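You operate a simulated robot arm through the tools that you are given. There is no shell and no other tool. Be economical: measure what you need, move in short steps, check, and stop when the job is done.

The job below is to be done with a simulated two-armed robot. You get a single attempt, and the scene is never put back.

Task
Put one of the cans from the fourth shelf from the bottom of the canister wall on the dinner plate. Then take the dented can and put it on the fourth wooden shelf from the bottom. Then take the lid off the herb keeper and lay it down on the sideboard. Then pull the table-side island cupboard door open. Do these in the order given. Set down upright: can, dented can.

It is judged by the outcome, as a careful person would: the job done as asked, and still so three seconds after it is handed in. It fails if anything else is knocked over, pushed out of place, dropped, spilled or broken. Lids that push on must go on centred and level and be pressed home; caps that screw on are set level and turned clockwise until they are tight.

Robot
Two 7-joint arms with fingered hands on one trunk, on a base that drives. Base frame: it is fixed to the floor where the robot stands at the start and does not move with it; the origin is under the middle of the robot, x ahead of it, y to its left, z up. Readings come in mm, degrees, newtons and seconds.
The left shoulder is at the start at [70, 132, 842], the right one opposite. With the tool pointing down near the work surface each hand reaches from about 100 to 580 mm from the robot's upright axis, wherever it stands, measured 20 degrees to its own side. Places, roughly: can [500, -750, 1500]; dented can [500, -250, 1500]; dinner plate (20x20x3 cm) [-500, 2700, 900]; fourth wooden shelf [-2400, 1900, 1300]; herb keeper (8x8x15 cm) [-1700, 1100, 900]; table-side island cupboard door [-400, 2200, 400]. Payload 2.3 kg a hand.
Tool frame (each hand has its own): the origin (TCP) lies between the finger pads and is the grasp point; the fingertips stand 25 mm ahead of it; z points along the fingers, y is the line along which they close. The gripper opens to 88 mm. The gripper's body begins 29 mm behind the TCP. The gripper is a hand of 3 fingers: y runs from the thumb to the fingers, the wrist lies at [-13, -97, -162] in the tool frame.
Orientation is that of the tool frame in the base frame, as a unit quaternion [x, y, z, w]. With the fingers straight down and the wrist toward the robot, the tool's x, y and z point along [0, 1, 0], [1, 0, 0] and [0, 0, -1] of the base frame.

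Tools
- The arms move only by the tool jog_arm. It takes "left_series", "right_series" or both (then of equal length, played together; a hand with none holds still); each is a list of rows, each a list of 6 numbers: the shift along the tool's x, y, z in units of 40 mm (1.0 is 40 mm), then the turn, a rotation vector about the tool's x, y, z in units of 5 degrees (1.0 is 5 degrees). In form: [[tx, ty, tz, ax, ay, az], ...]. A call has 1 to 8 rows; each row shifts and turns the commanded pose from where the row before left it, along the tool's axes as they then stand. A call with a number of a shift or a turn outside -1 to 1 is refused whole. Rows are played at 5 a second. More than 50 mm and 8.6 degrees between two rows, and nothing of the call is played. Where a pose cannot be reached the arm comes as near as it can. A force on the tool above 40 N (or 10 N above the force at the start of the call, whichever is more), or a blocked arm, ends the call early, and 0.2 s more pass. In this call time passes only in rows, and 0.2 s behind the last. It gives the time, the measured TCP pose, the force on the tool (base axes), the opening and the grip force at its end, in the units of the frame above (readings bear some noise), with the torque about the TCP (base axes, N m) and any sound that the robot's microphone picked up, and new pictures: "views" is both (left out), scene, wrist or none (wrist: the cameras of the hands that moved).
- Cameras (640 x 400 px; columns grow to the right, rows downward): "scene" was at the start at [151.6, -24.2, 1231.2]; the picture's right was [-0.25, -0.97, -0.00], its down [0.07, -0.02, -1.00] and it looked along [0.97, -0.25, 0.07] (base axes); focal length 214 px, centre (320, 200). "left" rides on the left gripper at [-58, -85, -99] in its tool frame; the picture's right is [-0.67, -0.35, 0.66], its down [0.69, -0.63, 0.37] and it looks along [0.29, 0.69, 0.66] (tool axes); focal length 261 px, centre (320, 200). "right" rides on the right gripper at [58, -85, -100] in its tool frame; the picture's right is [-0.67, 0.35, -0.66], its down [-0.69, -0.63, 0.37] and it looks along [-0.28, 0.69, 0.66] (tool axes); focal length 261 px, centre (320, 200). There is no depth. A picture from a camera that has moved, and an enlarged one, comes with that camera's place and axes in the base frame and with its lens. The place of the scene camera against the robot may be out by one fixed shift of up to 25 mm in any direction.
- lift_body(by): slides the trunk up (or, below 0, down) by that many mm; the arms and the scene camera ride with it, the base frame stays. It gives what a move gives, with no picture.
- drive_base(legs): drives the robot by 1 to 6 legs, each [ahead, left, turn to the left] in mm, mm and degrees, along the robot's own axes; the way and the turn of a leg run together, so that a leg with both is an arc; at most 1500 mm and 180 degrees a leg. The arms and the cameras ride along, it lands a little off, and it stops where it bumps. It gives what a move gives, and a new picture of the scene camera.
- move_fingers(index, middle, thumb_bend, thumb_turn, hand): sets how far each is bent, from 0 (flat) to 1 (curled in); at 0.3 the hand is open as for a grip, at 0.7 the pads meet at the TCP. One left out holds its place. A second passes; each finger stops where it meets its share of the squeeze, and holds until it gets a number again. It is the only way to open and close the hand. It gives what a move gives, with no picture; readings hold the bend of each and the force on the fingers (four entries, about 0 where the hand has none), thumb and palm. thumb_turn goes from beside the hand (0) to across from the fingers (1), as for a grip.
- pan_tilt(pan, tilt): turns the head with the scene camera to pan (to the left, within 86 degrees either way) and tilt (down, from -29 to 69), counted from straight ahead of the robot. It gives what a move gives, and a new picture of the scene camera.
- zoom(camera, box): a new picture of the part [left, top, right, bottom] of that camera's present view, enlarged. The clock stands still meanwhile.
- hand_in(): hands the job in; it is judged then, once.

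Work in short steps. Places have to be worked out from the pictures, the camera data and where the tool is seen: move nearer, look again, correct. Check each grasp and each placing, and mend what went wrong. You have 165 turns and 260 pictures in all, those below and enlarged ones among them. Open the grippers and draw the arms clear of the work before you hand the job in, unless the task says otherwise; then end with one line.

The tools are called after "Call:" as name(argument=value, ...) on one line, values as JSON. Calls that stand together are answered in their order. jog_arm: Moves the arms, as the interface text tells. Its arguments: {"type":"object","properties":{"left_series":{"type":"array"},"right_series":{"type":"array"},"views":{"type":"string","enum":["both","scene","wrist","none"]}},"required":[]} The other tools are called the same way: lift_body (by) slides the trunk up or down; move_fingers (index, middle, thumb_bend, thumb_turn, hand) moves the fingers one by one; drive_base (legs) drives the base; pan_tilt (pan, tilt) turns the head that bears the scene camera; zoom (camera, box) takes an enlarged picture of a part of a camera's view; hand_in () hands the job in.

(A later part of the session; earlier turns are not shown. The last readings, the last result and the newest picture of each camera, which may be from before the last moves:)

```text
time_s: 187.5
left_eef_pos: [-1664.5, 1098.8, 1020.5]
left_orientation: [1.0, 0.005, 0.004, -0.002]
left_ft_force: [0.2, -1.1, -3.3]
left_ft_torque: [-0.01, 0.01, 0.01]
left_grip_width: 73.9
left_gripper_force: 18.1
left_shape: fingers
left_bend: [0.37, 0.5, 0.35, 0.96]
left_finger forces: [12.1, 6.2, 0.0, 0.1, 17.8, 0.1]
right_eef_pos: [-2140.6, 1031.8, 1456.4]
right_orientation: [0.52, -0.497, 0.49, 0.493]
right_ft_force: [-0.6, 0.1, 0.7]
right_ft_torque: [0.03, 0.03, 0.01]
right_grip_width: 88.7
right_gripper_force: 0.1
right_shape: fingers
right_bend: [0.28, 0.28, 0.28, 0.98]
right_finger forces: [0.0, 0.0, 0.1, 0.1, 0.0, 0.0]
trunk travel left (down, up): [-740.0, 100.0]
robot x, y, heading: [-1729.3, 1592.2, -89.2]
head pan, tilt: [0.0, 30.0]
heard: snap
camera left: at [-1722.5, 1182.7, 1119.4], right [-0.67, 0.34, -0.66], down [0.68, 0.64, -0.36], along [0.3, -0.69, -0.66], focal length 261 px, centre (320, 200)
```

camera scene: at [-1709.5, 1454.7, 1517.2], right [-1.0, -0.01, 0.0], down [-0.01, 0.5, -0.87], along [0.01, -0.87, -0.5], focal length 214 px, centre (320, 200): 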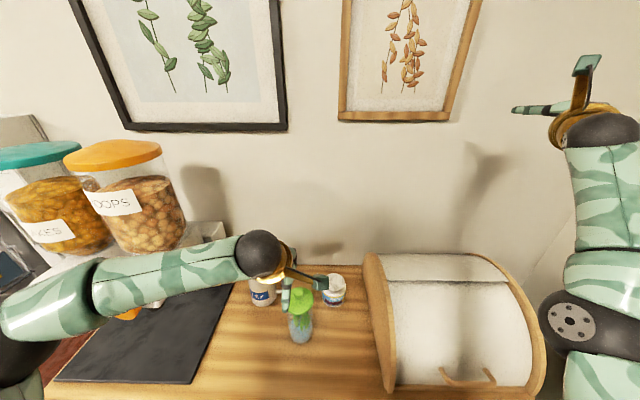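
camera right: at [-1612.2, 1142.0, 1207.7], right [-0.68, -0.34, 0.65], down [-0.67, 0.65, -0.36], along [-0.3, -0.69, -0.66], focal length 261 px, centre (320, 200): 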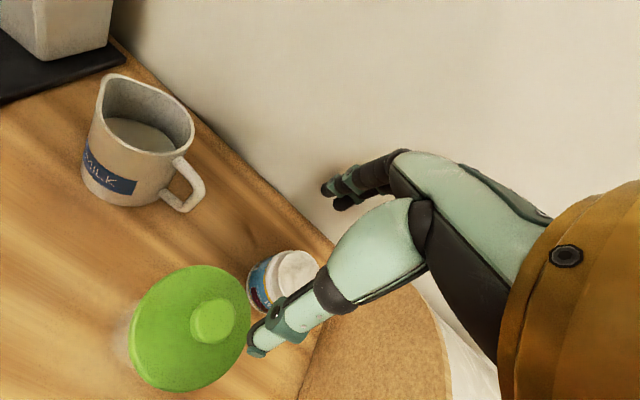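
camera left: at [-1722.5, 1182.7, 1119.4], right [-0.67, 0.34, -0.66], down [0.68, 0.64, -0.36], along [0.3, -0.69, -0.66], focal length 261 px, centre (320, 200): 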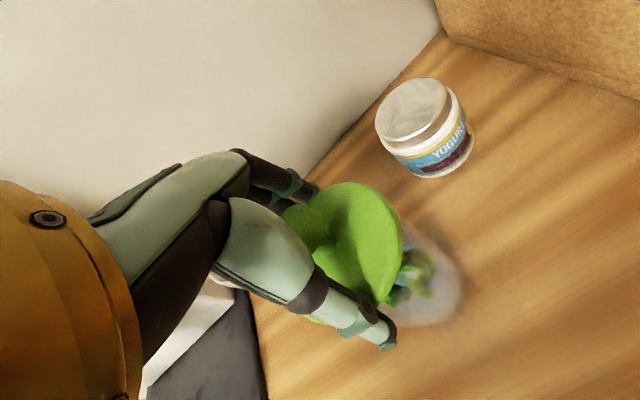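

A snap: the lid has come loose (I check that the jar stays). I lift 24 mm more.

Call:
jog_arm(left_series=[[0, 0, -0.3, 0, 0, 0], [0, 0, -0.3, 0, 0, 0], [0, 0, 0, 0, 0, 0]], views="wrist")

Call:
zoom(camera="scene", box=[240, 250, 368, 350])

```text
time_s: 188.3
left_eef_pos: [-1663.3, 1098.8, 1045.4]
left_orientation: [1.0, 0.005, 0.003, -0.001]
left_ft_force: [0.6, 0.0, -0.7]
left_ft_torque: [0.04, -0.03, -0.04]
left_grip_width: 73.9
left_gripper_force: 18.5
left_shape: fingers
left_bend: [0.37, 0.52, 0.35, 0.96]
left_finger forces: [12.3, 6.1, 0.0, 0.0, 17.1, 0.0]
right_eef_pos: [-2140.1, 1031.7, 1458.0]
right_orientation: [0.52, -0.497, 0.49, 0.493]
right_ft_force: [0.5, -0.3, 0.7]
right_ft_torque: [0.01, -0.03, 0.0]
right_grip_width: 88.7
right_gripper_force: 0.1
right_shape: fingers
right_bend: [0.28, 0.28, 0.28, 0.98]
right_finger forces: [0.0, 0.0, 0.1, 0.0, 0.0, 0.0]
trunk travel left (down, up): [-740.0, 100.0]
robot x, y, heading: [-1730.5, 1594.0, -89.3]
head pan, tilt: [0.0, 30.0]
camera left: at [-1723.0, 1183.3, 1144.4], right [-0.67, 0.34, -0.66], down [0.68, 0.64, -0.36], along [0.3, -0.69, -0.66], focal length 261 px, centre (320, 200)
```

left: 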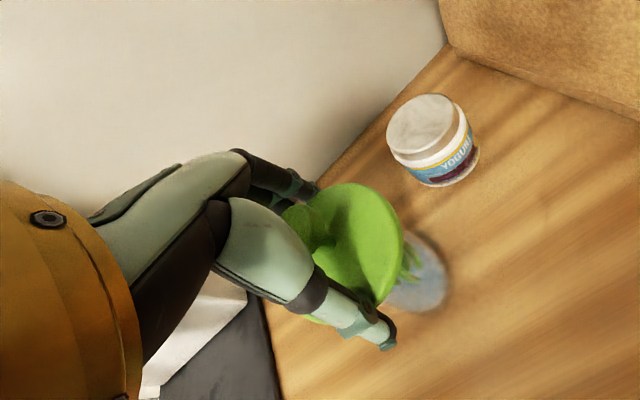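

```text
4.00 times, centred on (304, 300) of scene
camera zoom: at [-1709.5, 1451.7, 1516.9], right [-1.0, -0.01, 0.0], down [-0.01, 0.5, -0.87], along [0.01, -0.87, -0.5], focal length 858 px, centre (384, -200)
```

zoom: 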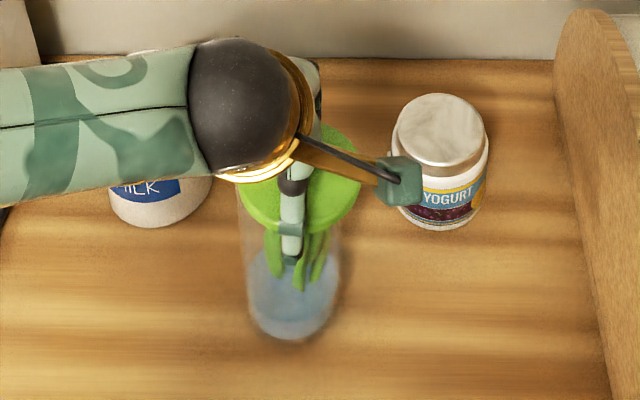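

Force is under 1 N, so only the lid is held. I lift another 60 mm clear of the jar and look.

Call:
jog_arm(left_series=[[0, 0, -0.5, 0, 0, 0], [0, 0, -0.5, 0, 0, 0], [0, 0, -0.5, 0, 0, 0]], views="both")

Call:
zoom(camera="scene", box=[200, 230, 400, 355])

```text
time_s: 189.1
left_eef_pos: [-1663.4, 1098.8, 1105.6]
left_orientation: [1.0, 0.006, 0.003, 0.0]
left_ft_force: [0.2, 0.0, -0.4]
left_ft_torque: [0.02, -0.01, -0.02]
left_grip_width: 73.7
left_gripper_force: 17.2
left_shape: fingers
left_bend: [0.37, 0.52, 0.35, 0.96]
left_finger forces: [11.8, 6.0, 0.1, 0.0, 16.6, 0.1]
right_eef_pos: [-2140.1, 1032.8, 1459.2]
right_orientation: [0.519, -0.498, 0.489, 0.493]
right_ft_force: [-0.5, 0.5, -0.2]
right_ft_torque: [-0.02, -0.01, -0.03]
right_grip_width: 89.0
right_gripper_force: 0.1
right_shape: fingers
right_bend: [0.28, 0.28, 0.28, 0.98]
right_finger forces: [0.1, 0.0, 0.1, 0.0, 0.0, 0.0]
trunk travel left (down, up): [-740.0, 100.0]
robot x, y, heading: [-1728.1, 1592.9, -89.0]
head pan, tilt: [0.0, 30.0]
camera scene: at [-1709.6, 1452.1, 1516.9], right [-1.0, -0.01, 0.0], down [-0.01, 0.5, -0.87], along [0.01, -0.87, -0.5], focal length 214 px, centre (320, 200)
camera left: at [-1723.1, 1183.6, 1204.2], right [-0.67, 0.34, -0.66], down [0.68, 0.64, -0.36], along [0.3, -0.69, -0.66], focal length 261 px, centre (320, 200)
```

scene: 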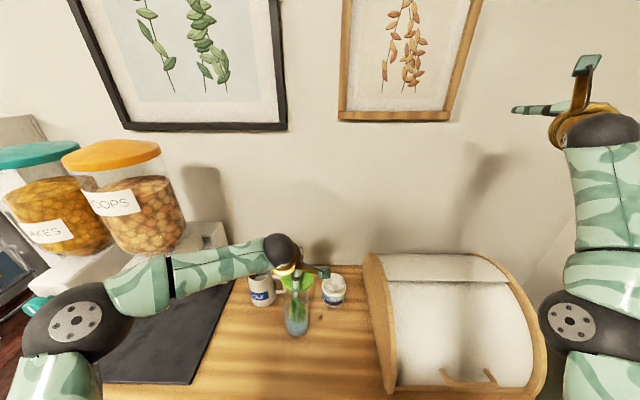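
left: 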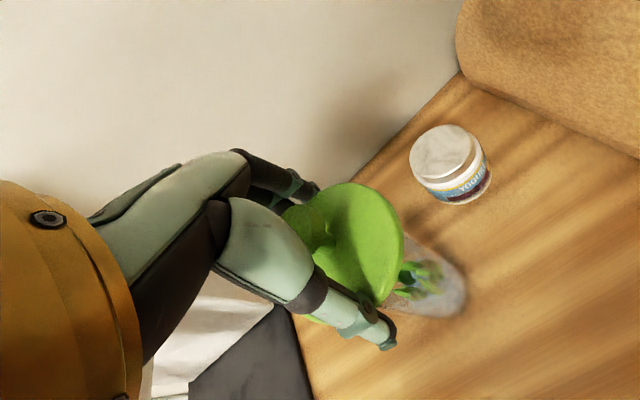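

```text
3.20 times, centred on (300, 292) of scene
camera zoom: at [-1709.6, 1452.1, 1516.9], right [-1.0, -0.01, 0.0], down [-0.01, 0.5, -0.87], along [0.01, -0.87, -0.5], focal length 686 px, centre (384, -96)
```

zoom: 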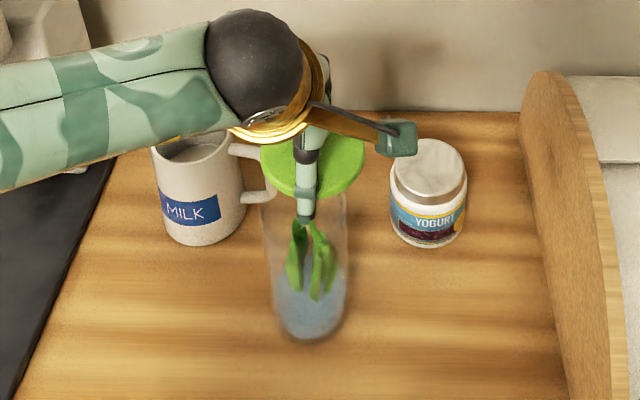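

Lid is off, jar undisturbed. I carry it to a free spot left-front, about (-1560, 1175), and lower partway.

Call:
jog_arm(left_series=[[0.9, -0.6, 0, 0, 0, 0], [0.9, -0.6, 0, 0, 0, 0], [0.8, -0.7, 0, 0, 0, 0], [0, 0, 1, 0, 0, 0], [0, 0, 1, 0, 0, 0], [0, 0, 1, 0, 0, 0]], views="both")

Call:
zoom(camera="scene", box=[170, 250, 370, 375])

```text
time_s: 190.5
left_eef_pos: [-1560.6, 1177.3, 985.2]
left_orientation: [1.0, 0.005, 0.003, -0.002]
left_ft_force: [0.6, 0.7, -0.3]
left_ft_torque: [-0.01, 0.0, -0.01]
left_grip_width: 72.8
left_gripper_force: 17.0
left_shape: fingers
left_bend: [0.37, 0.52, 0.36, 0.96]
left_finger forces: [11.3, 5.7, 0.0, 0.0, 15.5, 0.1]
right_eef_pos: [-2140.3, 1030.9, 1458.5]
right_orientation: [0.52, -0.497, 0.49, 0.493]
right_ft_force: [0.0, 0.1, 0.4]
right_ft_torque: [0.01, 0.0, -0.01]
right_grip_width: 89.0
right_gripper_force: 0.0
right_shape: fingers
right_bend: [0.28, 0.28, 0.28, 0.98]
right_finger forces: [0.0, 0.0, 0.0, 0.0, 0.0, 0.0]
trunk travel left (down, up): [-740.0, 100.0]
robot x, y, heading: [-1725.0, 1598.9, -89.4]
head pan, tilt: [0.0, 30.0]
camera scene: at [-1709.4, 1451.4, 1516.9], right [-1.0, -0.01, 0.0], down [-0.01, 0.5, -0.87], along [0.01, -0.87, -0.5], focal length 214 px, centre (320, 200)
camera left: at [-1619.8, 1261.1, 1084.2], right [-0.67, 0.34, -0.66], down [0.68, 0.64, -0.36], along [0.3, -0.69, -0.66], focal length 261 px, centre (320, 200)
```

scene: 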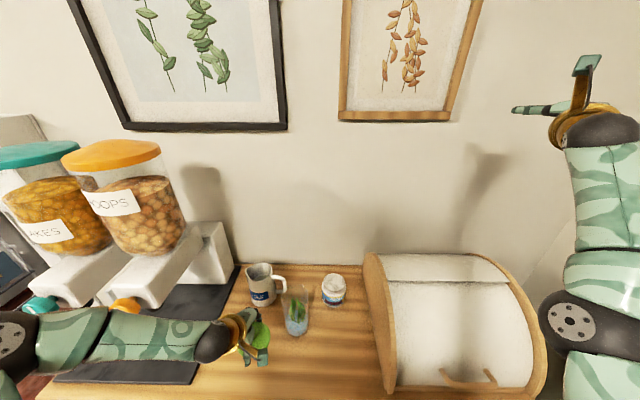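
left: 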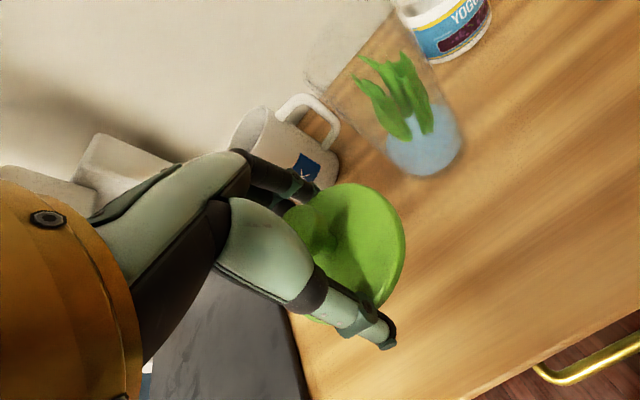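

```text
3.20 times, centred on (270, 312) of scene
camera zoom: at [-1709.4, 1451.4, 1516.9], right [-1.0, -0.01, 0.0], down [-0.01, 0.5, -0.87], along [0.01, -0.87, -0.5], focal length 686 px, centre (480, -160)
```

zoom: 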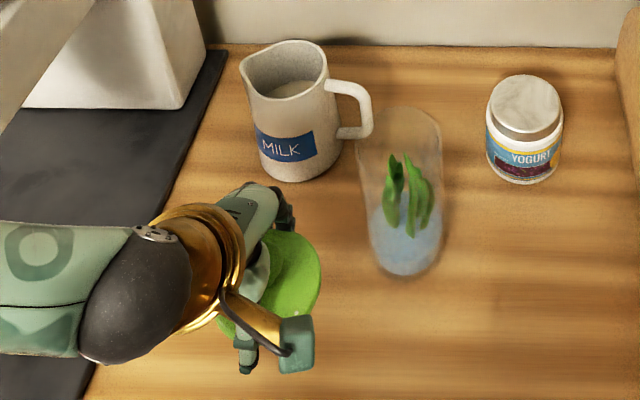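

Clear around. I lower 55 mm, then in small force-watched steps.

Call:
jog_arm(left_series=[[0, 0, 0.7, 0, 0, 0], [0, 0, 0.7, 0, 0, 0]], views="wrist")

```text
time_s: 191.1
left_eef_pos: [-1559.3, 1177.5, 931.5]
left_orientation: [1.0, 0.005, 0.004, -0.001]
left_ft_force: [-0.9, 0.6, -0.2]
left_ft_torque: [0.0, 0.0, -0.03]
left_grip_width: 72.4
left_gripper_force: 15.8
left_shape: fingers
left_bend: [0.38, 0.53, 0.36, 0.96]
left_finger forces: [11.1, 5.6, 0.0, 0.0, 15.2, 0.1]
right_eef_pos: [-2139.3, 1029.7, 1457.7]
right_orientation: [0.519, -0.497, 0.491, 0.493]
right_ft_force: [0.3, -0.4, -0.4]
right_ft_torque: [0.02, -0.02, 0.01]
right_grip_width: 88.6
right_gripper_force: 0.0
right_shape: fingers
right_bend: [0.28, 0.28, 0.28, 0.98]
right_finger forces: [0.0, 0.0, 0.0, 0.0, 0.0, 0.1]
trunk travel left (down, up): [-740.0, 100.0]
robot x, y, heading: [-1729.7, 1591.9, -89.3]
head pan, tilt: [0.0, 30.0]
camera left: at [-1618.8, 1261.1, 1028.1], right [-0.67, 0.34, -0.66], down [0.68, 0.64, -0.36], along [0.3, -0.69, -0.66], focal length 261 px, centre (320, 200)
```

left: 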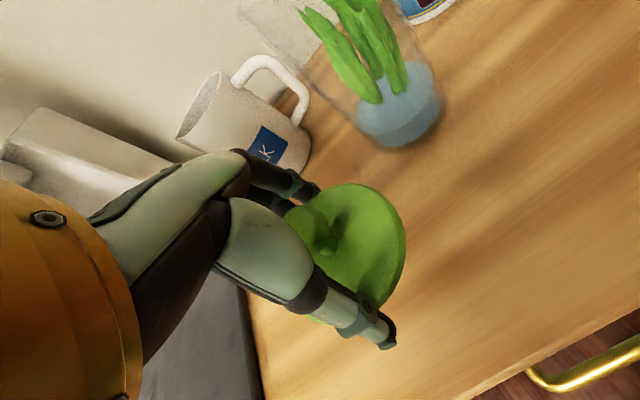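

Call:
jog_arm(left_series=[[0, 0, 0.15, 0, 0, 0], [0, 0, 0.15, 0, 0, 0], [0, 0, 0, 0, 0, 0]], views="none")

Call:
jog_arm(left_series=[[0, 0, 0.12, 0, 0, 0], [0, 0, 0, 0, 0, 0]], views="wrist")

```text
time_s: 191.9
left_eef_pos: [-1558.3, 1177.1, 918.3]
left_orientation: [1.0, 0.006, 0.003, 0.0]
left_ft_force: [-0.7, -0.2, -0.5]
left_ft_torque: [0.0, -0.02, -0.01]
left_grip_width: 72.4
left_gripper_force: 15.7
left_shape: fingers
left_bend: [0.38, 0.53, 0.36, 0.96]
left_finger forces: [11.1, 5.5, 0.0, 0.1, 15.1, 0.0]
right_eef_pos: [-2140.0, 1032.9, 1458.1]
right_orientation: [0.52, -0.497, 0.49, 0.493]
right_ft_force: [0.2, 0.2, -0.8]
right_ft_torque: [0.01, 0.02, 0.03]
right_grip_width: 89.0
right_gripper_force: 0.0
right_shape: fingers
right_bend: [0.28, 0.28, 0.28, 0.98]
right_finger forces: [0.0, 0.0, 0.0, 0.0, 0.0, 0.1]
trunk travel left (down, up): [-740.0, 100.0]
robot x, y, heading: [-1727.5, 1592.9, -89.0]
head pan, tilt: [0.0, 30.0]
```

```text
time_s: 192.5
left_eef_pos: [-1559.3, 1177.1, 915.1]
left_orientation: [1.0, 0.005, 0.003, -0.002]
left_ft_force: [1.1, 0.5, -0.5]
left_ft_torque: [0.0, 0.02, -0.01]
left_grip_width: 72.5
left_gripper_force: 16.3
left_shape: fingers
left_bend: [0.38, 0.53, 0.36, 0.96]
left_finger forces: [11.1, 5.6, 0.0, 0.0, 15.1, 0.0]
right_eef_pos: [-2138.6, 1032.8, 1457.6]
right_orientation: [0.519, -0.497, 0.49, 0.493]
right_ft_force: [-1.1, -0.3, -0.2]
right_ft_torque: [0.0, 0.0, -0.02]
right_grip_width: 88.6
right_gripper_force: 0.0
right_shape: fingers
right_bend: [0.28, 0.28, 0.28, 0.98]
right_finger forces: [0.1, 0.1, 0.0, 0.0, 0.0, 0.1]
trunk travel left (down, up): [-740.0, 100.0]
robot x, y, heading: [-1728.2, 1595.8, -89.2]
head pan, tilt: [0.0, 30.0]
camera left: at [-1618.9, 1261.0, 1012.5], right [-0.67, 0.34, -0.66], down [0.68, 0.64, -0.36], along [0.3, -0.69, -0.66], focal length 261 px, centre (320, 200)
```

left: 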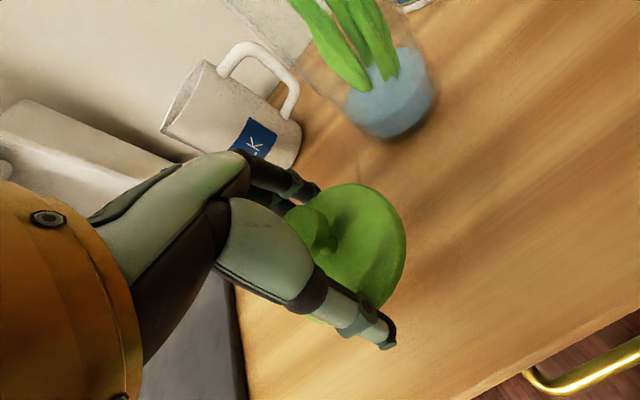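

Not touching yet; further small steps.

Call:
jog_arm(left_series=[[0, 0, 0.12, 0, 0, 0], [0, 0, 0.12, 0, 0, 0], [0, 0, 0, 0, 0, 0]], views="none")

Call:
jog_arm(left_series=[[0, 0, 0.1, 0, 0, 0], [0, 0, 0, 0, 0, 0]], views="none")

Call:
jog_arm(left_series=[[0, 0, 0.1, 0, 0, 0], [0, 0, 0, 0, 0, 0]], views="wrist")

```text
time_s: 193.3
left_eef_pos: [-1558.5, 1176.2, 904.5]
left_orientation: [1.0, 0.006, 0.004, -0.001]
left_ft_force: [0.9, 0.2, -1.2]
left_ft_torque: [0.0, 0.01, 0.0]
left_grip_width: 72.5
left_gripper_force: 15.6
left_shape: fingers
left_bend: [0.38, 0.53, 0.36, 0.96]
left_finger forces: [11.2, 5.3, 0.0, 0.1, 15.0, 0.0]
right_eef_pos: [-2138.4, 1032.9, 1457.3]
right_orientation: [0.52, -0.497, 0.489, 0.494]
right_ft_force: [-0.4, 0.6, -0.8]
right_ft_torque: [0.03, -0.02, 0.0]
right_grip_width: 88.5
right_gripper_force: 0.0
right_shape: fingers
right_bend: [0.28, 0.28, 0.28, 0.98]
right_finger forces: [0.0, 0.0, 0.1, 0.0, 0.0, 0.0]
trunk travel left (down, up): [-740.0, 100.0]
robot x, y, heading: [-1729.8, 1593.8, -89.2]
head pan, tilt: [0.0, 30.0]
```

```text
time_s: 193.9
left_eef_pos: [-1559.9, 1176.1, 902.0]
left_orientation: [1.0, 0.006, 0.003, -0.001]
left_ft_force: [-0.3, 0.2, 0.2]
left_ft_torque: [0.01, 0.03, 0.03]
left_grip_width: 72.4
left_gripper_force: 16.5
left_shape: fingers
left_bend: [0.38, 0.53, 0.36, 0.96]
left_finger forces: [11.0, 5.5, 0.0, 0.0, 15.1, 0.0]
right_eef_pos: [-2139.6, 1033.0, 1458.1]
right_orientation: [0.519, -0.497, 0.49, 0.494]
right_ft_force: [0.5, 0.7, -0.2]
right_ft_torque: [-0.05, -0.01, -0.03]
right_grip_width: 88.6
right_gripper_force: 0.0
right_shape: fingers
right_bend: [0.28, 0.28, 0.28, 0.98]
right_finger forces: [0.0, 0.2, 0.0, 0.0, 0.1, 0.0]
trunk travel left (down, up): [-740.0, 100.0]
robot x, y, heading: [-1728.1, 1593.5, -89.3]
head pan, tilt: [0.0, 30.0]
```

```text
time_s: 194.5
left_eef_pos: [-1559.5, 1175.0, 896.4]
left_orientation: [1.0, 0.006, 0.004, 0.0]
left_ft_force: [-0.7, -0.4, 0.1]
left_ft_torque: [-0.06, -0.06, -0.05]
left_grip_width: 72.6
left_gripper_force: 15.8
left_shape: fingers
left_bend: [0.38, 0.53, 0.36, 0.96]
left_finger forces: [11.0, 5.5, 0.1, 0.0, 15.1, 0.1]
right_eef_pos: [-2139.6, 1031.5, 1459.0]
right_orientation: [0.519, -0.497, 0.49, 0.494]
right_ft_force: [0.3, 0.6, 0.2]
right_ft_torque: [0.01, 0.02, 0.02]
right_grip_width: 88.6
right_gripper_force: 0.0
right_shape: fingers
right_bend: [0.28, 0.28, 0.28, 0.98]
right_finger forces: [0.0, 0.0, 0.0, 0.1, 0.0, 0.0]
trunk travel left (down, up): [-740.0, 100.0]
robot x, y, heading: [-1728.0, 1596.5, -89.1]
head pan, tilt: [0.0, 30.0]
camera left: at [-1618.3, 1260.3, 995.4], right [-0.67, 0.34, -0.66], down [0.68, 0.64, -0.36], along [0.3, -0.69, -0.66], focal length 261 px, centre (320, 200)
```

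left: 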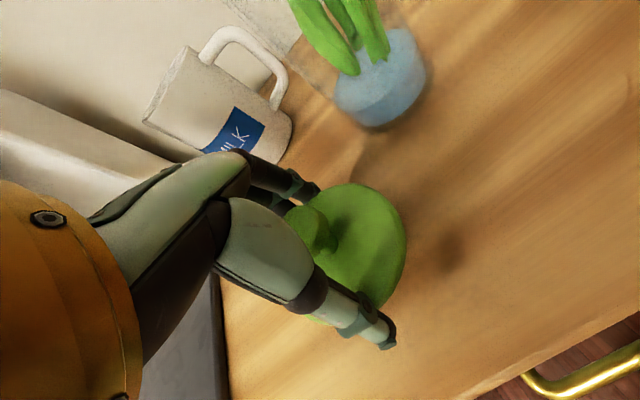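

The shadow shows a gap remaining. More steps.

Call:
jog_arm(left_series=[[0, 0, 0.12, 0, 0, 0], [0, 0, 0.12, 0, 0, 0], [0, 0, 0, 0, 0, 0]], views="none")

Call:
jog_arm(left_series=[[0, 0, 0.12, 0, 0, 0], [0, 0, 0, 0, 0, 0]], views="none")

Call:
jog_arm(left_series=[[0, 0, 0.1, 0, 0, 0], [0, 0, 0, 0, 0, 0]], views="wrist")

```text
time_s: 195.3
left_eef_pos: [-1557.5, 1175.6, 887.0]
left_orientation: [1.0, 0.006, 0.003, -0.001]
left_ft_force: [0.2, 0.5, -0.1]
left_ft_torque: [-0.01, -0.03, -0.01]
left_grip_width: 72.5
left_gripper_force: 15.7
left_shape: fingers
left_bend: [0.38, 0.53, 0.36, 0.96]
left_finger forces: [11.0, 5.5, 0.1, 0.0, 15.0, 0.0]
right_eef_pos: [-2139.7, 1032.0, 1458.8]
right_orientation: [0.52, -0.497, 0.489, 0.493]
right_ft_force: [1.9, 0.3, -0.5]
right_ft_torque: [0.0, 0.03, 0.02]
right_grip_width: 88.9
right_gripper_force: 0.0
right_shape: fingers
right_bend: [0.28, 0.28, 0.28, 0.98]
right_finger forces: [0.1, 0.1, 0.0, 0.0, 0.0, 0.1]
trunk travel left (down, up): [-740.0, 100.0]
robot x, y, heading: [-1729.5, 1591.0, -89.2]
head pan, tilt: [0.0, 30.0]
```

```text
time_s: 195.9
left_eef_pos: [-1558.3, 1176.1, 882.6]
left_orientation: [1.0, 0.006, 0.003, 0.0]
left_ft_force: [-0.5, -1.0, -0.8]
left_ft_torque: [-0.01, 0.02, 0.0]
left_grip_width: 72.5
left_gripper_force: 15.9
left_shape: fingers
left_bend: [0.38, 0.53, 0.36, 0.96]
left_finger forces: [11.1, 5.5, 0.0, 0.0, 15.0, 0.0]
right_eef_pos: [-2140.2, 1031.6, 1458.4]
right_orientation: [0.519, -0.497, 0.491, 0.494]
right_ft_force: [0.2, 0.2, -0.7]
right_ft_torque: [0.0, 0.05, 0.01]
right_grip_width: 88.7
right_gripper_force: 0.1
right_shape: fingers
right_bend: [0.28, 0.28, 0.28, 0.98]
right_finger forces: [0.0, 0.0, 0.0, 0.1, 0.0, 0.1]
trunk travel left (down, up): [-740.0, 100.0]
robot x, y, heading: [-1729.8, 1593.8, -89.1]
head pan, tilt: [0.0, 30.0]
```

```text
time_s: 196.5
left_eef_pos: [-1558.4, 1175.9, 878.1]
left_orientation: [1.0, 0.006, 0.005, 0.001]
left_ft_force: [1.0, -2.3, 11.8]
left_ft_torque: [-0.39, -0.13, 0.02]
left_grip_width: 72.4
left_gripper_force: 21.6
left_shape: fingers
left_bend: [0.38, 0.52, 0.36, 0.96]
left_finger forces: [12.2, 15.7, 0.0, 0.1, 14.9, 0.0]
right_eef_pos: [-2139.4, 1033.2, 1458.2]
right_orientation: [0.519, -0.496, 0.49, 0.494]
right_ft_force: [0.4, 0.6, -0.4]
right_ft_torque: [-0.02, 0.03, 0.01]
right_grip_width: 88.6
right_gripper_force: 0.1
right_shape: fingers
right_bend: [0.28, 0.28, 0.28, 0.98]
right_finger forces: [0.0, 0.0, 0.0, 0.0, 0.1, 0.0]
trunk travel left (down, up): [-740.0, 100.0]
robot x, y, heading: [-1731.5, 1592.1, -89.0]
head pan, tilt: [0.0, 30.0]
camera left: at [-1618.2, 1260.3, 977.1], right [-0.67, 0.34, -0.66], down [0.68, 0.64, -0.36], along [0.3, -0.69, -0.66], focal length 261 px, centre (320, 200)
```

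left: 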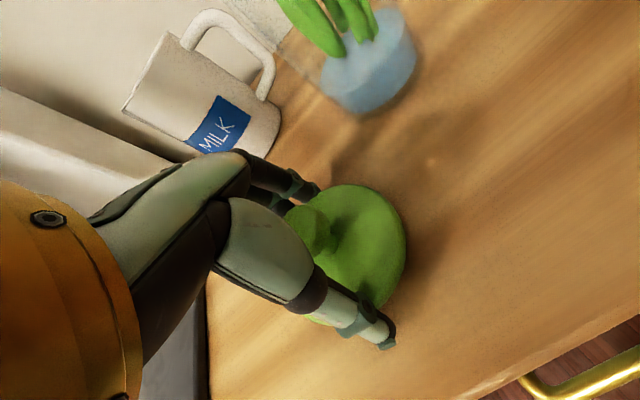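

Contact. I ease up 1.5 mm and open the hand.

Call:
jog_arm(left_series=[[0, 0, -0.05, 0, 0, 0]], views="none")

Call:
move_fingers(hand="left", index=0.28, middle=0.28, thumb_bend=0.28)

Call:
zoom(camera="left", box=[0, 0, 640, 400])

```text
time_s: 196.9
left_eef_pos: [-1558.8, 1175.3, 879.6]
left_orientation: [1.0, 0.007, 0.004, 0.0]
left_ft_force: [0.3, -0.7, 3.4]
left_ft_torque: [-0.16, -0.03, 0.01]
left_grip_width: 72.4
left_gripper_force: 18.3
left_shape: fingers
left_bend: [0.38, 0.52, 0.36, 0.96]
left_finger forces: [11.9, 9.0, 0.0, 0.1, 15.2, 0.0]
right_eef_pos: [-2139.8, 1032.3, 1458.8]
right_orientation: [0.519, -0.497, 0.49, 0.494]
right_ft_force: [0.4, 0.3, 0.9]
right_ft_torque: [0.01, -0.03, -0.03]
right_grip_width: 88.9
right_gripper_force: 0.0
right_shape: fingers
right_bend: [0.28, 0.28, 0.28, 0.98]
right_finger forces: [0.0, 0.0, 0.0, 0.1, 0.0, 0.0]
trunk travel left (down, up): [-740.0, 100.0]
robot x, y, heading: [-1729.7, 1594.7, -89.0]
head pan, tilt: [0.0, 30.0]
```

```text
time_s: 197.9
left_eef_pos: [-1559.4, 1175.2, 878.9]
left_orientation: [1.0, 0.007, 0.004, 0.0]
left_ft_force: [0.3, -0.8, -0.3]
left_ft_torque: [0.03, -0.03, -0.02]
left_grip_width: 88.8
left_gripper_force: 0.1
left_shape: fingers
left_bend: [0.28, 0.28, 0.28, 0.97]
left_finger forces: [0.0, 0.0, 0.1, 0.1, 0.1, 0.1]
right_eef_pos: [-2140.6, 1031.3, 1458.1]
right_orientation: [0.52, -0.497, 0.489, 0.493]
right_ft_force: [-0.1, 0.2, -0.1]
right_ft_torque: [0.05, 0.01, 0.0]
right_grip_width: 88.7
right_gripper_force: 0.1
right_shape: fingers
right_bend: [0.28, 0.28, 0.28, 0.98]
right_finger forces: [0.1, 0.1, 0.0, 0.1, 0.0, 0.1]
trunk travel left (down, up): [-740.0, 100.0]
robot x, y, heading: [-1732.3, 1595.8, -89.2]
head pan, tilt: [0.0, 30.0]
```

```text
1.00 times, centred on (320, 200) of left (not enlarged: the box is as wide or as high as the picture)
camera zoom: at [-1618.1, 1259.7, 978.3], right [-0.67, 0.34, -0.66], down [0.68, 0.64, -0.36], along [0.3, -0.69, -0.66], focal length 261 px, centre (320, 200)
```

zoom: 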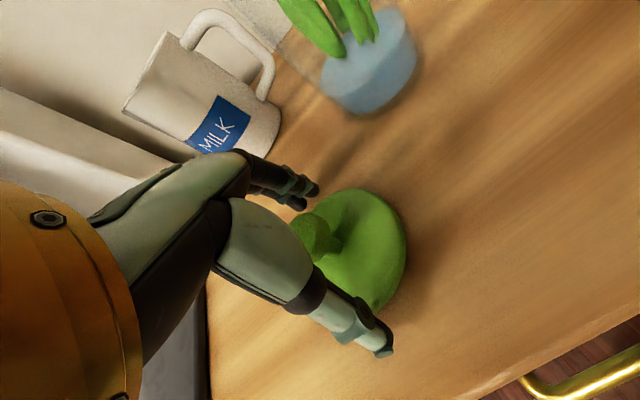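

Released. I lift the hand straight up and check that the lid lies still.

Call:
jog_arm(left_series=[[0, 0, -0.3, 0, 0, 0], [0, 0, -0.5, 0, 0, 0], [0, 0, -0.9, 0, 0, 0], [0, 0, -1, 0, 0, 0], [0, 0, -1, 0, 0, 0]], views="wrist")

Call:
zoom(camera="scene", box=[170, 250, 370, 375])

```text
time_s: 199.1
left_eef_pos: [-1558.5, 1178.1, 1028.6]
left_orientation: [1.0, 0.005, 0.003, 0.0]
left_ft_force: [0.1, 0.0, 0.1]
left_ft_torque: [0.0, 0.02, 0.02]
left_grip_width: 88.7
left_gripper_force: 0.1
left_shape: fingers
left_bend: [0.28, 0.28, 0.28, 0.97]
left_finger forces: [0.0, 0.1, 0.0, 0.1, 0.0, 0.0]
right_eef_pos: [-2140.4, 1033.9, 1458.3]
right_orientation: [0.519, -0.496, 0.49, 0.494]
right_ft_force: [0.8, -0.6, 0.1]
right_ft_torque: [-0.01, -0.05, 0.03]
right_grip_width: 88.7
right_gripper_force: 0.1
right_shape: fingers
right_bend: [0.28, 0.28, 0.28, 0.98]
right_finger forces: [0.1, 0.0, 0.0, 0.0, 0.0, 0.1]
trunk travel left (down, up): [-740.0, 100.0]
robot x, y, heading: [-1723.9, 1596.6, -89.1]
head pan, tilt: [0.0, 30.0]
camera left: at [-1618.7, 1262.1, 1126.9], right [-0.67, 0.34, -0.66], down [0.68, 0.64, -0.36], along [0.3, -0.69, -0.66], focal length 261 px, centre (320, 200)
```

left: 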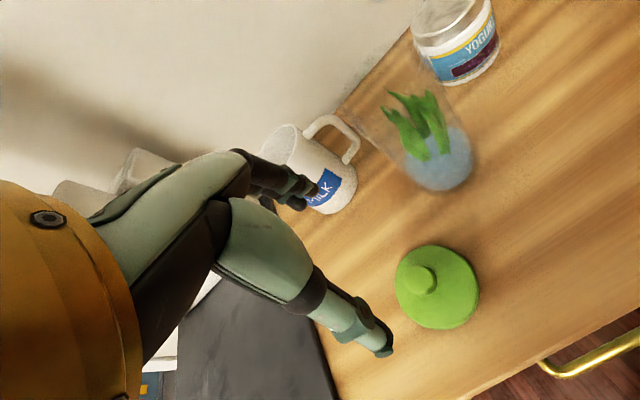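

```text
3.20 times, centred on (270, 312) of scene
camera zoom: at [-1710.5, 1453.6, 1517.1], right [-1.0, -0.01, 0.0], down [-0.01, 0.5, -0.87], along [0.01, -0.87, -0.5], focal length 686 px, centre (480, -160)
```

zoom: 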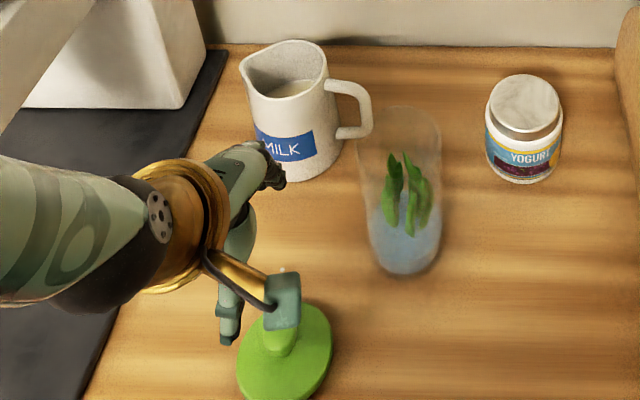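

The lid lies flat on the sideboard, all else in place. Now I back away, move to open floor and turn to face the island's near side.

Call:
drive_base(legs=[[-300, 0, 0], [0, 650, 0], [0, 0, 180], [-350, -620, 0]])

Call:
lift_body(by=-400)

Call:
pan_tilt(pan=0, tilt=35)

```text
time_s: 215.3
left_eef_pos: [-632.8, 2013.8, 1027.1]
left_orientation: [-0.033, 0.999, -0.001, -0.004]
left_ft_force: [0.6, 0.7, -0.7]
left_ft_torque: [0.01, 0.0, 0.04]
left_grip_width: 88.5
left_gripper_force: 0.2
left_shape: fingers
left_bend: [0.28, 0.28, 0.28, 0.97]
left_finger forces: [0.0, 0.0, 0.0, 0.0, 0.1, 0.0]
right_eef_pos: [-62.0, 2191.0, 1457.7]
right_orientation: [0.481, 0.533, 0.479, -0.505]
right_ft_force: [-0.1, 0.5, -0.7]
right_ft_torque: [-0.01, -0.01, 0.04]
right_grip_width: 89.0
right_gripper_force: 0.1
right_shape: fingers
right_bend: [0.28, 0.28, 0.28, 0.98]
right_finger forces: [0.1, 0.0, 0.1, 0.0, 0.0, 0.0]
trunk travel left (down, up): [-740.0, 100.0]
robot x, y, heading: [-436.9, 1605.2, 94.0]
head pan, tilt: [0.0, 30.0]
camera scene: at [-435.3, 1745.0, 1516.9], right [1.0, 0.07, 0.0], down [0.04, -0.5, -0.87], along [-0.06, 0.86, -0.5], focal length 214 px, centre (320, 200)
```

scene: 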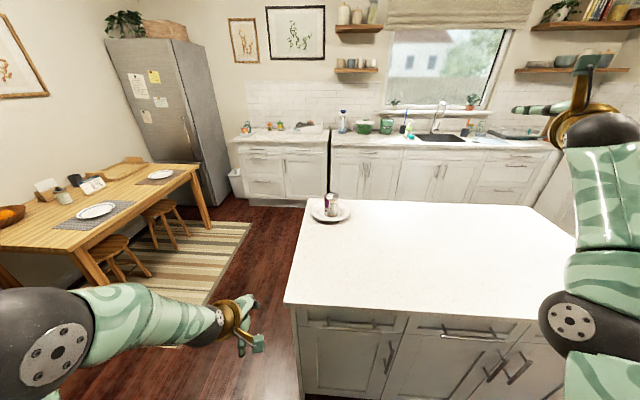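

```text
time_s: 219.1
left_eef_pos: [-633.6, 2014.6, 627.9]
left_orientation: [-0.034, 0.999, 0.0, -0.004]
left_ft_force: [1.0, -0.7, 0.4]
left_ft_torque: [0.04, 0.0, -0.02]
left_grip_width: 88.6
left_gripper_force: 0.0
left_shape: fingers
left_bend: [0.28, 0.28, 0.28, 0.97]
left_finger forces: [0.0, 0.0, 0.1, 0.0, 0.0, 0.1]
right_eef_pos: [-61.3, 2190.1, 1057.6]
right_orientation: [0.482, 0.533, 0.48, -0.504]
right_ft_force: [0.0, 0.3, 0.1]
right_ft_torque: [-0.02, -0.02, -0.01]
right_grip_width: 88.9
right_gripper_force: 0.0
right_shape: fingers
right_bend: [0.28, 0.28, 0.28, 0.98]
right_finger forces: [0.0, 0.1, 0.1, 0.0, 0.1, 0.1]
trunk travel left (down, up): [-340.0, 500.0]
robot x, y, heading: [-439.4, 1604.5, 94.3]
head pan, tilt: [0.0, 30.0]
```

```text
time_s: 219.8
left_eef_pos: [-632.2, 2012.9, 627.2]
left_orientation: [-0.034, 0.999, 0.0, -0.003]
left_ft_force: [0.6, -0.9, 0.0]
left_ft_torque: [0.01, 0.01, 0.01]
left_grip_width: 88.7
left_gripper_force: 0.0
left_shape: fingers
left_bend: [0.28, 0.28, 0.28, 0.97]
left_finger forces: [0.1, 0.0, 0.0, 0.0, 0.0, 0.1]
right_eef_pos: [-60.1, 2190.4, 1058.8]
right_orientation: [0.481, 0.533, 0.479, -0.504]
right_ft_force: [1.2, -0.1, -0.2]
right_ft_torque: [0.0, 0.0, 0.03]
right_grip_width: 88.5
right_gripper_force: 0.1
right_shape: fingers
right_bend: [0.28, 0.28, 0.28, 0.98]
right_finger forces: [0.0, 0.0, 0.0, 0.0, 0.1, 0.0]
trunk travel left (down, up): [-340.0, 500.0]
robot x, y, heading: [-441.1, 1605.2, 94.1]
head pan, tilt: [0.0, 35.0]
camera scene: at [-433.9, 1741.9, 1109.2], right [1.0, 0.07, 0.0], down [0.04, -0.57, -0.82], along [-0.06, 0.82, -0.57], focal length 214 px, centre (320, 200)
```

scene: 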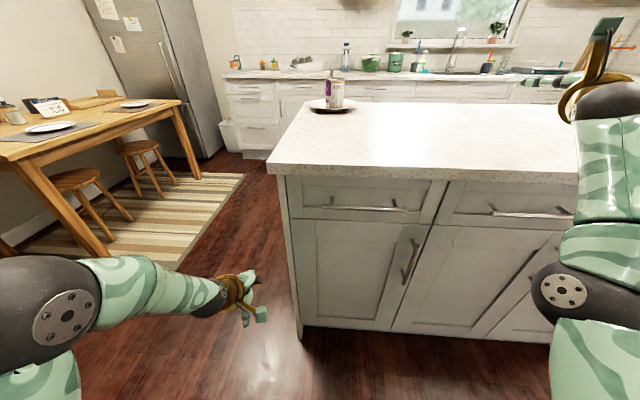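

The table-side door is the left one: vertical handle at its right edge ≈(-200, 2170, 604), hinged on the left. I back off a little, square up, and turn the left hand to point forward.

Call:
drive_base(legs=[[-180, 0, -4]])

Call:
jog_arm(left_series=[[0, 0, 0, -0.9897, -0.9897, -0.9897], [0, 0, 0, -0.9897, -0.9897, -0.9897], [0, 0, 0, -0.9897, -0.9897, -0.9897], [0, 0, 0, -0.9897, -0.9897, -0.9897], [0, 0, 0, -0.9897, -0.9897, -0.9897], [0, 0, 0, -0.9897, -0.9897, -0.9897], [0, 0, 0, -0.9897, -0.9897, -0.9897]], views="none")

Call:
jog_arm(left_series=[[0, 0, 0, -0.9897, -0.9897, -0.9897], [0, 0, 0, -0.9897, -0.9897, -0.9897], [0, 0, 0, -0.9897, -0.9897, -0.9897], [0, 0, 0, -0.9897, -0.9897, -0.9897], [0, 0, 0, -0.9897, -0.9897, -0.9897], [0, 0, 0, -0.9897, -0.9897, -0.9897], [0, 0, 0, -0.9897, -0.9897, -0.9897]], views="both")

```text
time_s: 221.3
left_eef_pos: [-598.7, 1846.0, 626.5]
left_orientation: [0.0, 1.0, 0.0, -0.003]
left_ft_force: [-0.3, -0.2, 0.8]
left_ft_torque: [-0.01, 0.01, 0.0]
left_grip_width: 88.7
left_gripper_force: 0.1
left_shape: fingers
left_bend: [0.28, 0.28, 0.28, 0.97]
left_finger forces: [0.1, 0.0, 0.1, 0.0, 0.0, 0.0]
right_eef_pos: [-16.3, 1984.6, 1058.5]
right_orientation: [0.499, 0.517, 0.495, -0.488]
right_ft_force: [-0.8, -0.1, 0.5]
right_ft_torque: [0.03, 0.03, 0.03]
right_grip_width: 88.5
right_gripper_force: 0.0
right_shape: fingers
right_bend: [0.28, 0.28, 0.28, 0.98]
right_finger forces: [0.0, 0.0, 0.1, 0.1, 0.0, 0.0]
trunk travel left (down, up): [-340.0, 500.0]
robot x, y, heading: [-432.0, 1424.4, 90.2]
head pan, tilt: [0.0, 35.0]
camera scene: at [-417.8, 1562.7, 1109.2], right [1.0, 0.01, 0.0], down [0.0, -0.57, -0.82], along [0.0, 0.82, -0.57], focal length 214 px, centre (320, 200)
```

scene: 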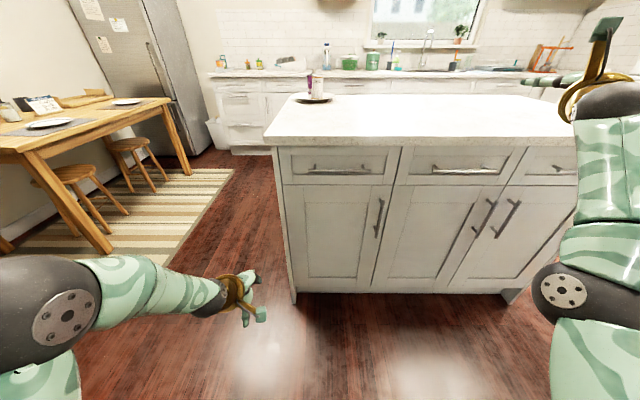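

```text
time_s: 222.9
left_eef_pos: [-599.1, 1845.9, 628.4]
left_orientation: [-0.289, 0.866, 0.29, 0.286]
left_ft_force: [-0.1, 0.7, 0.2]
left_ft_torque: [-0.01, 0.01, 0.03]
left_grip_width: 88.8
left_gripper_force: 0.0
left_shape: fingers
left_bend: [0.28, 0.28, 0.28, 0.97]
left_finger forces: [0.1, 0.1, 0.0, 0.0, 0.0, 0.0]
right_eef_pos: [-16.7, 1983.9, 1058.2]
right_orientation: [0.499, 0.518, 0.496, -0.487]
right_ft_force: [0.0, 0.4, -0.2]
right_ft_torque: [0.05, 0.04, 0.03]
right_grip_width: 88.7
right_gripper_force: 0.1
right_shape: fingers
right_bend: [0.28, 0.28, 0.28, 0.98]
right_finger forces: [0.0, 0.1, 0.0, 0.0, 0.0, 0.0]
trunk travel left (down, up): [-340.0, 500.0]
robot x, y, heading: [-431.1, 1427.5, 90.3]
head pan, tilt: [0.0, 35.0]
```

```text
time_s: 224.5
left_eef_pos: [-597.9, 1847.0, 629.1]
left_orientation: [-0.499, 0.5, 0.504, 0.498]
left_ft_force: [-0.4, -0.6, -0.5]
left_ft_torque: [0.0, 0.01, -0.04]
left_grip_width: 89.0
left_gripper_force: 0.0
left_shape: fingers
left_bend: [0.28, 0.28, 0.28, 0.97]
left_finger forces: [0.1, 0.0, 0.1, 0.1, 0.1, 0.1]
right_eef_pos: [-15.4, 1984.5, 1056.8]
right_orientation: [0.498, 0.517, 0.497, -0.487]
right_ft_force: [0.0, 0.8, 0.1]
right_ft_torque: [0.01, 0.0, 0.01]
right_grip_width: 88.7
right_gripper_force: 0.0
right_shape: fingers
right_bend: [0.28, 0.28, 0.28, 0.98]
right_finger forces: [0.1, 0.0, 0.0, 0.0, 0.0, 0.0]
trunk travel left (down, up): [-340.0, 500.0]
robot x, y, heading: [-433.7, 1428.2, 90.4]
head pan, tilt: [0.0, 35.0]
camera scene: at [-417.6, 1563.2, 1109.1], right [1.0, 0.01, 0.0], down [0.0, -0.57, -0.82], along [0.0, 0.82, -0.57], focal length 214 px, centre (320, 200)
camera left: at [-512.0, 1746.8, 684.5], right [0.35, 0.66, 0.67], down [0.62, 0.37, -0.69], along [-0.7, 0.66, -0.28], focal length 261 px, centre (320, 200)
```

scene: 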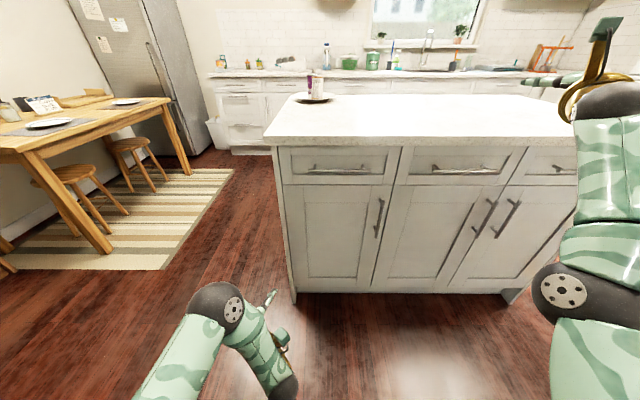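
left: 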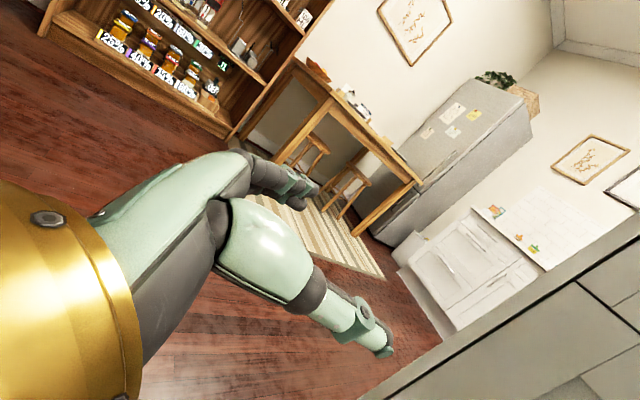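

The left hand points forward nicely. Handle by two views ≈(-200, 2172, 602) (maybe a bit further right/lower). I drive so the left hand faces it.

Call:
drive_base(legs=[[120, -405, 0]])

Call:
zoom(camera="left", box=[0, 0, 640, 400])

```text
time_s: 227.1
left_eef_pos: [-193.4, 1967.9, 626.8]
left_orientation: [-0.498, 0.502, 0.501, 0.499]
left_ft_force: [0.1, -0.2, 1.3]
left_ft_torque: [-0.02, 0.0, -0.03]
left_grip_width: 88.6
left_gripper_force: 0.2
left_shape: fingers
left_bend: [0.28, 0.28, 0.28, 0.97]
left_finger forces: [0.0, 0.0, 0.1, 0.1, 0.0, 0.1]
right_eef_pos: [390.5, 2103.1, 1058.2]
right_orientation: [0.501, 0.515, 0.498, -0.486]
right_ft_force: [-0.2, 0.4, 0.2]
right_ft_torque: [-0.01, 0.05, -0.01]
right_grip_width: 88.5
right_gripper_force: 0.0
right_shape: fingers
right_bend: [0.28, 0.28, 0.28, 0.98]
right_finger forces: [0.0, 0.1, 0.0, 0.0, 0.1, 0.0]
trunk travel left (down, up): [-340.0, 500.0]
robot x, y, heading: [-27.5, 1546.2, 90.0]
head pan, tilt: [0.0, 35.0]
camera scene: at [-13.7, 1684.4, 1109.1], right [1.0, 0.0, 0.0], down [0.0, -0.57, -0.82], along [0.0, 0.82, -0.57], focal length 214 px, centre (320, 200)
```

scene: 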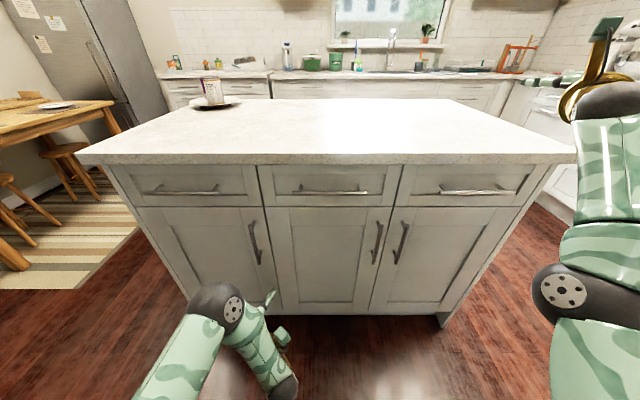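

```text
1.00 times, centred on (320, 200) of left (not enlarged: the box is as wide or as high as the picture)
camera zoom: at [-107.0, 1868.7, 684.5], right [0.36, 0.65, 0.67], down [0.63, 0.36, -0.69], along [-0.69, 0.66, -0.28], focal length 261 px, centre (320, 200)
```

zoom: 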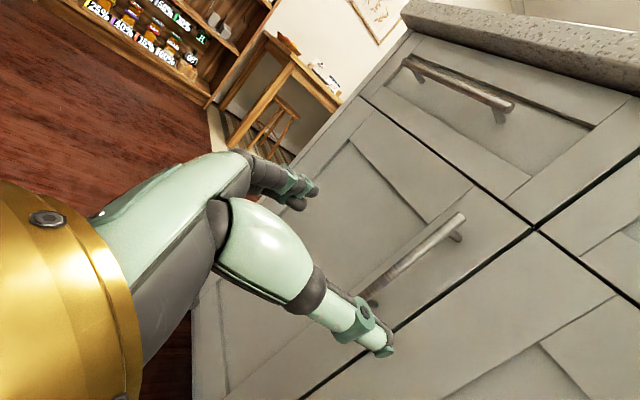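

Bar ≈(-220, 2147), z 560–695. I shift left 27 mm and advance 100 mm, then re-measure.

Call:
jog_arm(left_series=[[0, 0.65, 0.8, 0, 0, 0], [0, 0, 0.9, 0, 0, 0], [0, 0, 0.8, 0, 0, 0]], views="wrist")

Call:
zoom(camera="scene", box=[180, 180, 340, 340])

```text
time_s: 227.9
left_eef_pos: [-220.8, 2069.1, 629.5]
left_orientation: [-0.499, 0.503, 0.5, 0.498]
left_ft_force: [0.3, -0.5, 0.8]
left_ft_torque: [0.03, 0.0, -0.03]
left_grip_width: 88.7
left_gripper_force: 0.0
left_shape: fingers
left_bend: [0.28, 0.28, 0.28, 0.97]
left_finger forces: [0.0, 0.0, 0.0, 0.0, 0.0, 0.1]
right_eef_pos: [389.9, 2103.9, 1056.6]
right_orientation: [0.5, 0.516, 0.497, -0.486]
right_ft_force: [0.5, 0.5, -0.1]
right_ft_torque: [-0.01, 0.0, 0.03]
right_grip_width: 89.0
right_gripper_force: 0.0
right_shape: fingers
right_bend: [0.28, 0.28, 0.28, 0.98]
right_finger forces: [0.0, 0.1, 0.0, 0.0, 0.0, 0.0]
trunk travel left (down, up): [-340.0, 500.0]
robot x, y, heading: [-32.8, 1544.9, 89.9]
head pan, tilt: [0.0, 35.0]
camera left: at [-134.1, 1969.7, 685.9], right [0.36, 0.65, 0.67], down [0.63, 0.36, -0.69], along [-0.69, 0.66, -0.28], focal length 261 px, centre (320, 200)
```

left: 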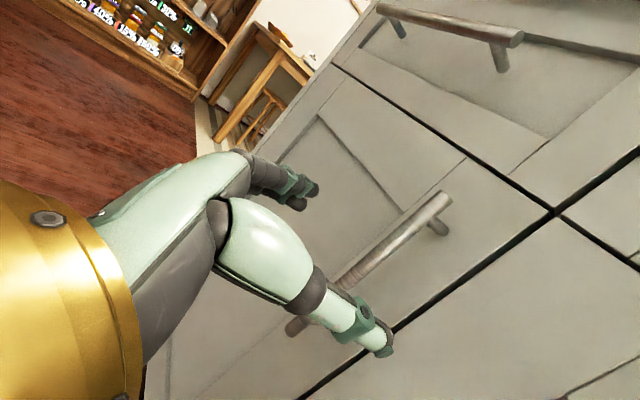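

```text
2.50 times, centred on (260, 260) of scene
camera zoom: at [-14.1, 1684.6, 1109.1], right [1.0, 0.0, 0.0], down [0.0, -0.57, -0.82], along [0.0, 0.82, -0.57], focal length 536 px, centre (470, 50)
```

zoom: 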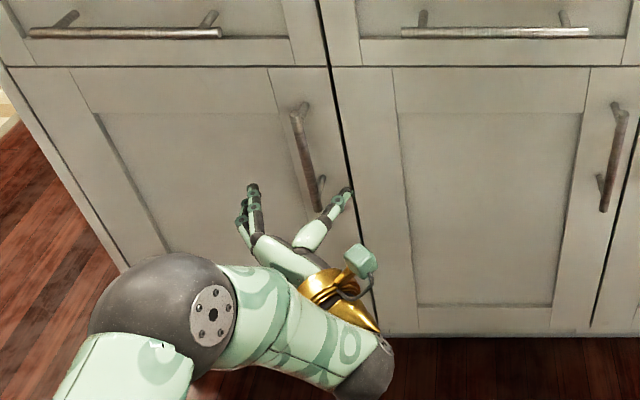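

The bar lies at x≈-217, y≈2123. I move 45 mm ahead so it sits between thumb and fingers.

Call:
jog_arm(left_series=[[0.1, -0.1, 0.5, 0, 0, 0], [0.1, 0, 0.6, 0, 0, 0]], views="wrist")

Call:
zoom(camera="scene", box=[180, 180, 340, 340])

```text
time_s: 228.5
left_eef_pos: [-214.1, 2111.6, 621.9]
left_orientation: [-0.498, 0.502, 0.501, 0.499]
left_ft_force: [0.3, -0.2, 0.7]
left_ft_torque: [0.03, 0.0, 0.0]
left_grip_width: 88.7
left_gripper_force: 0.0
left_shape: fingers
left_bend: [0.28, 0.28, 0.28, 0.97]
left_finger forces: [0.1, 0.1, 0.1, 0.1, 0.0, 0.0]
right_eef_pos: [391.1, 2103.4, 1057.8]
right_orientation: [0.5, 0.515, 0.498, -0.486]
right_ft_force: [-0.6, 0.4, -0.7]
right_ft_torque: [0.05, -0.02, 0.01]
right_grip_width: 88.7
right_gripper_force: 0.1
right_shape: fingers
right_bend: [0.28, 0.28, 0.28, 0.98]
right_finger forces: [0.0, 0.1, 0.0, 0.0, 0.0, 0.1]
trunk travel left (down, up): [-340.0, 500.0]
robot x, y, heading: [-30.2, 1545.2, 89.8]
head pan, tilt: [0.0, 35.0]
camera left: at [-128.3, 2012.8, 678.1], right [0.36, 0.65, 0.67], down [0.63, 0.36, -0.69], along [-0.69, 0.66, -0.28], focal length 261 px, centre (320, 200)
```

left: 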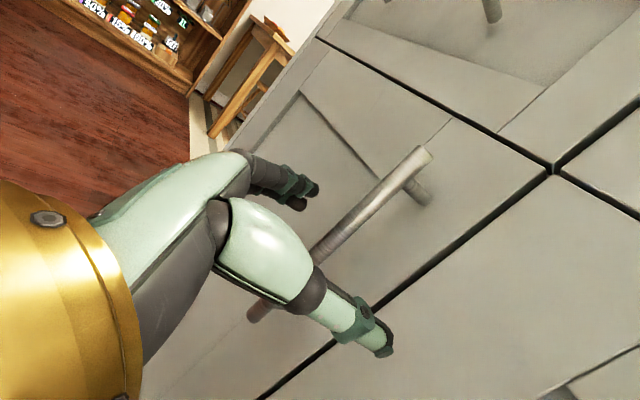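

```text
2.50 times, centred on (260, 260) of scene
camera zoom: at [-14.0, 1684.6, 1109.1], right [1.0, 0.0, 0.0], down [0.0, -0.57, -0.82], along [0.0, 0.82, -0.57], focal length 536 px, centre (470, 50)
```

zoom: 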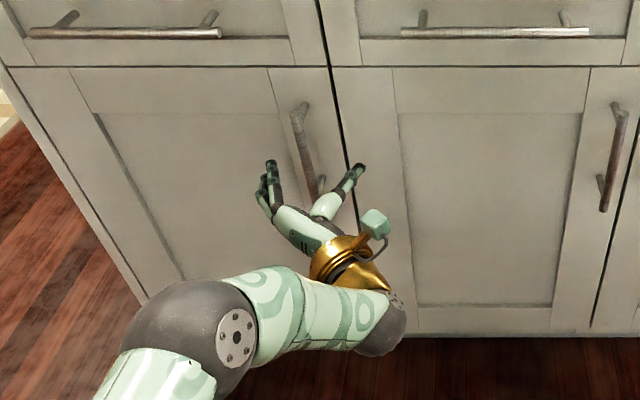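

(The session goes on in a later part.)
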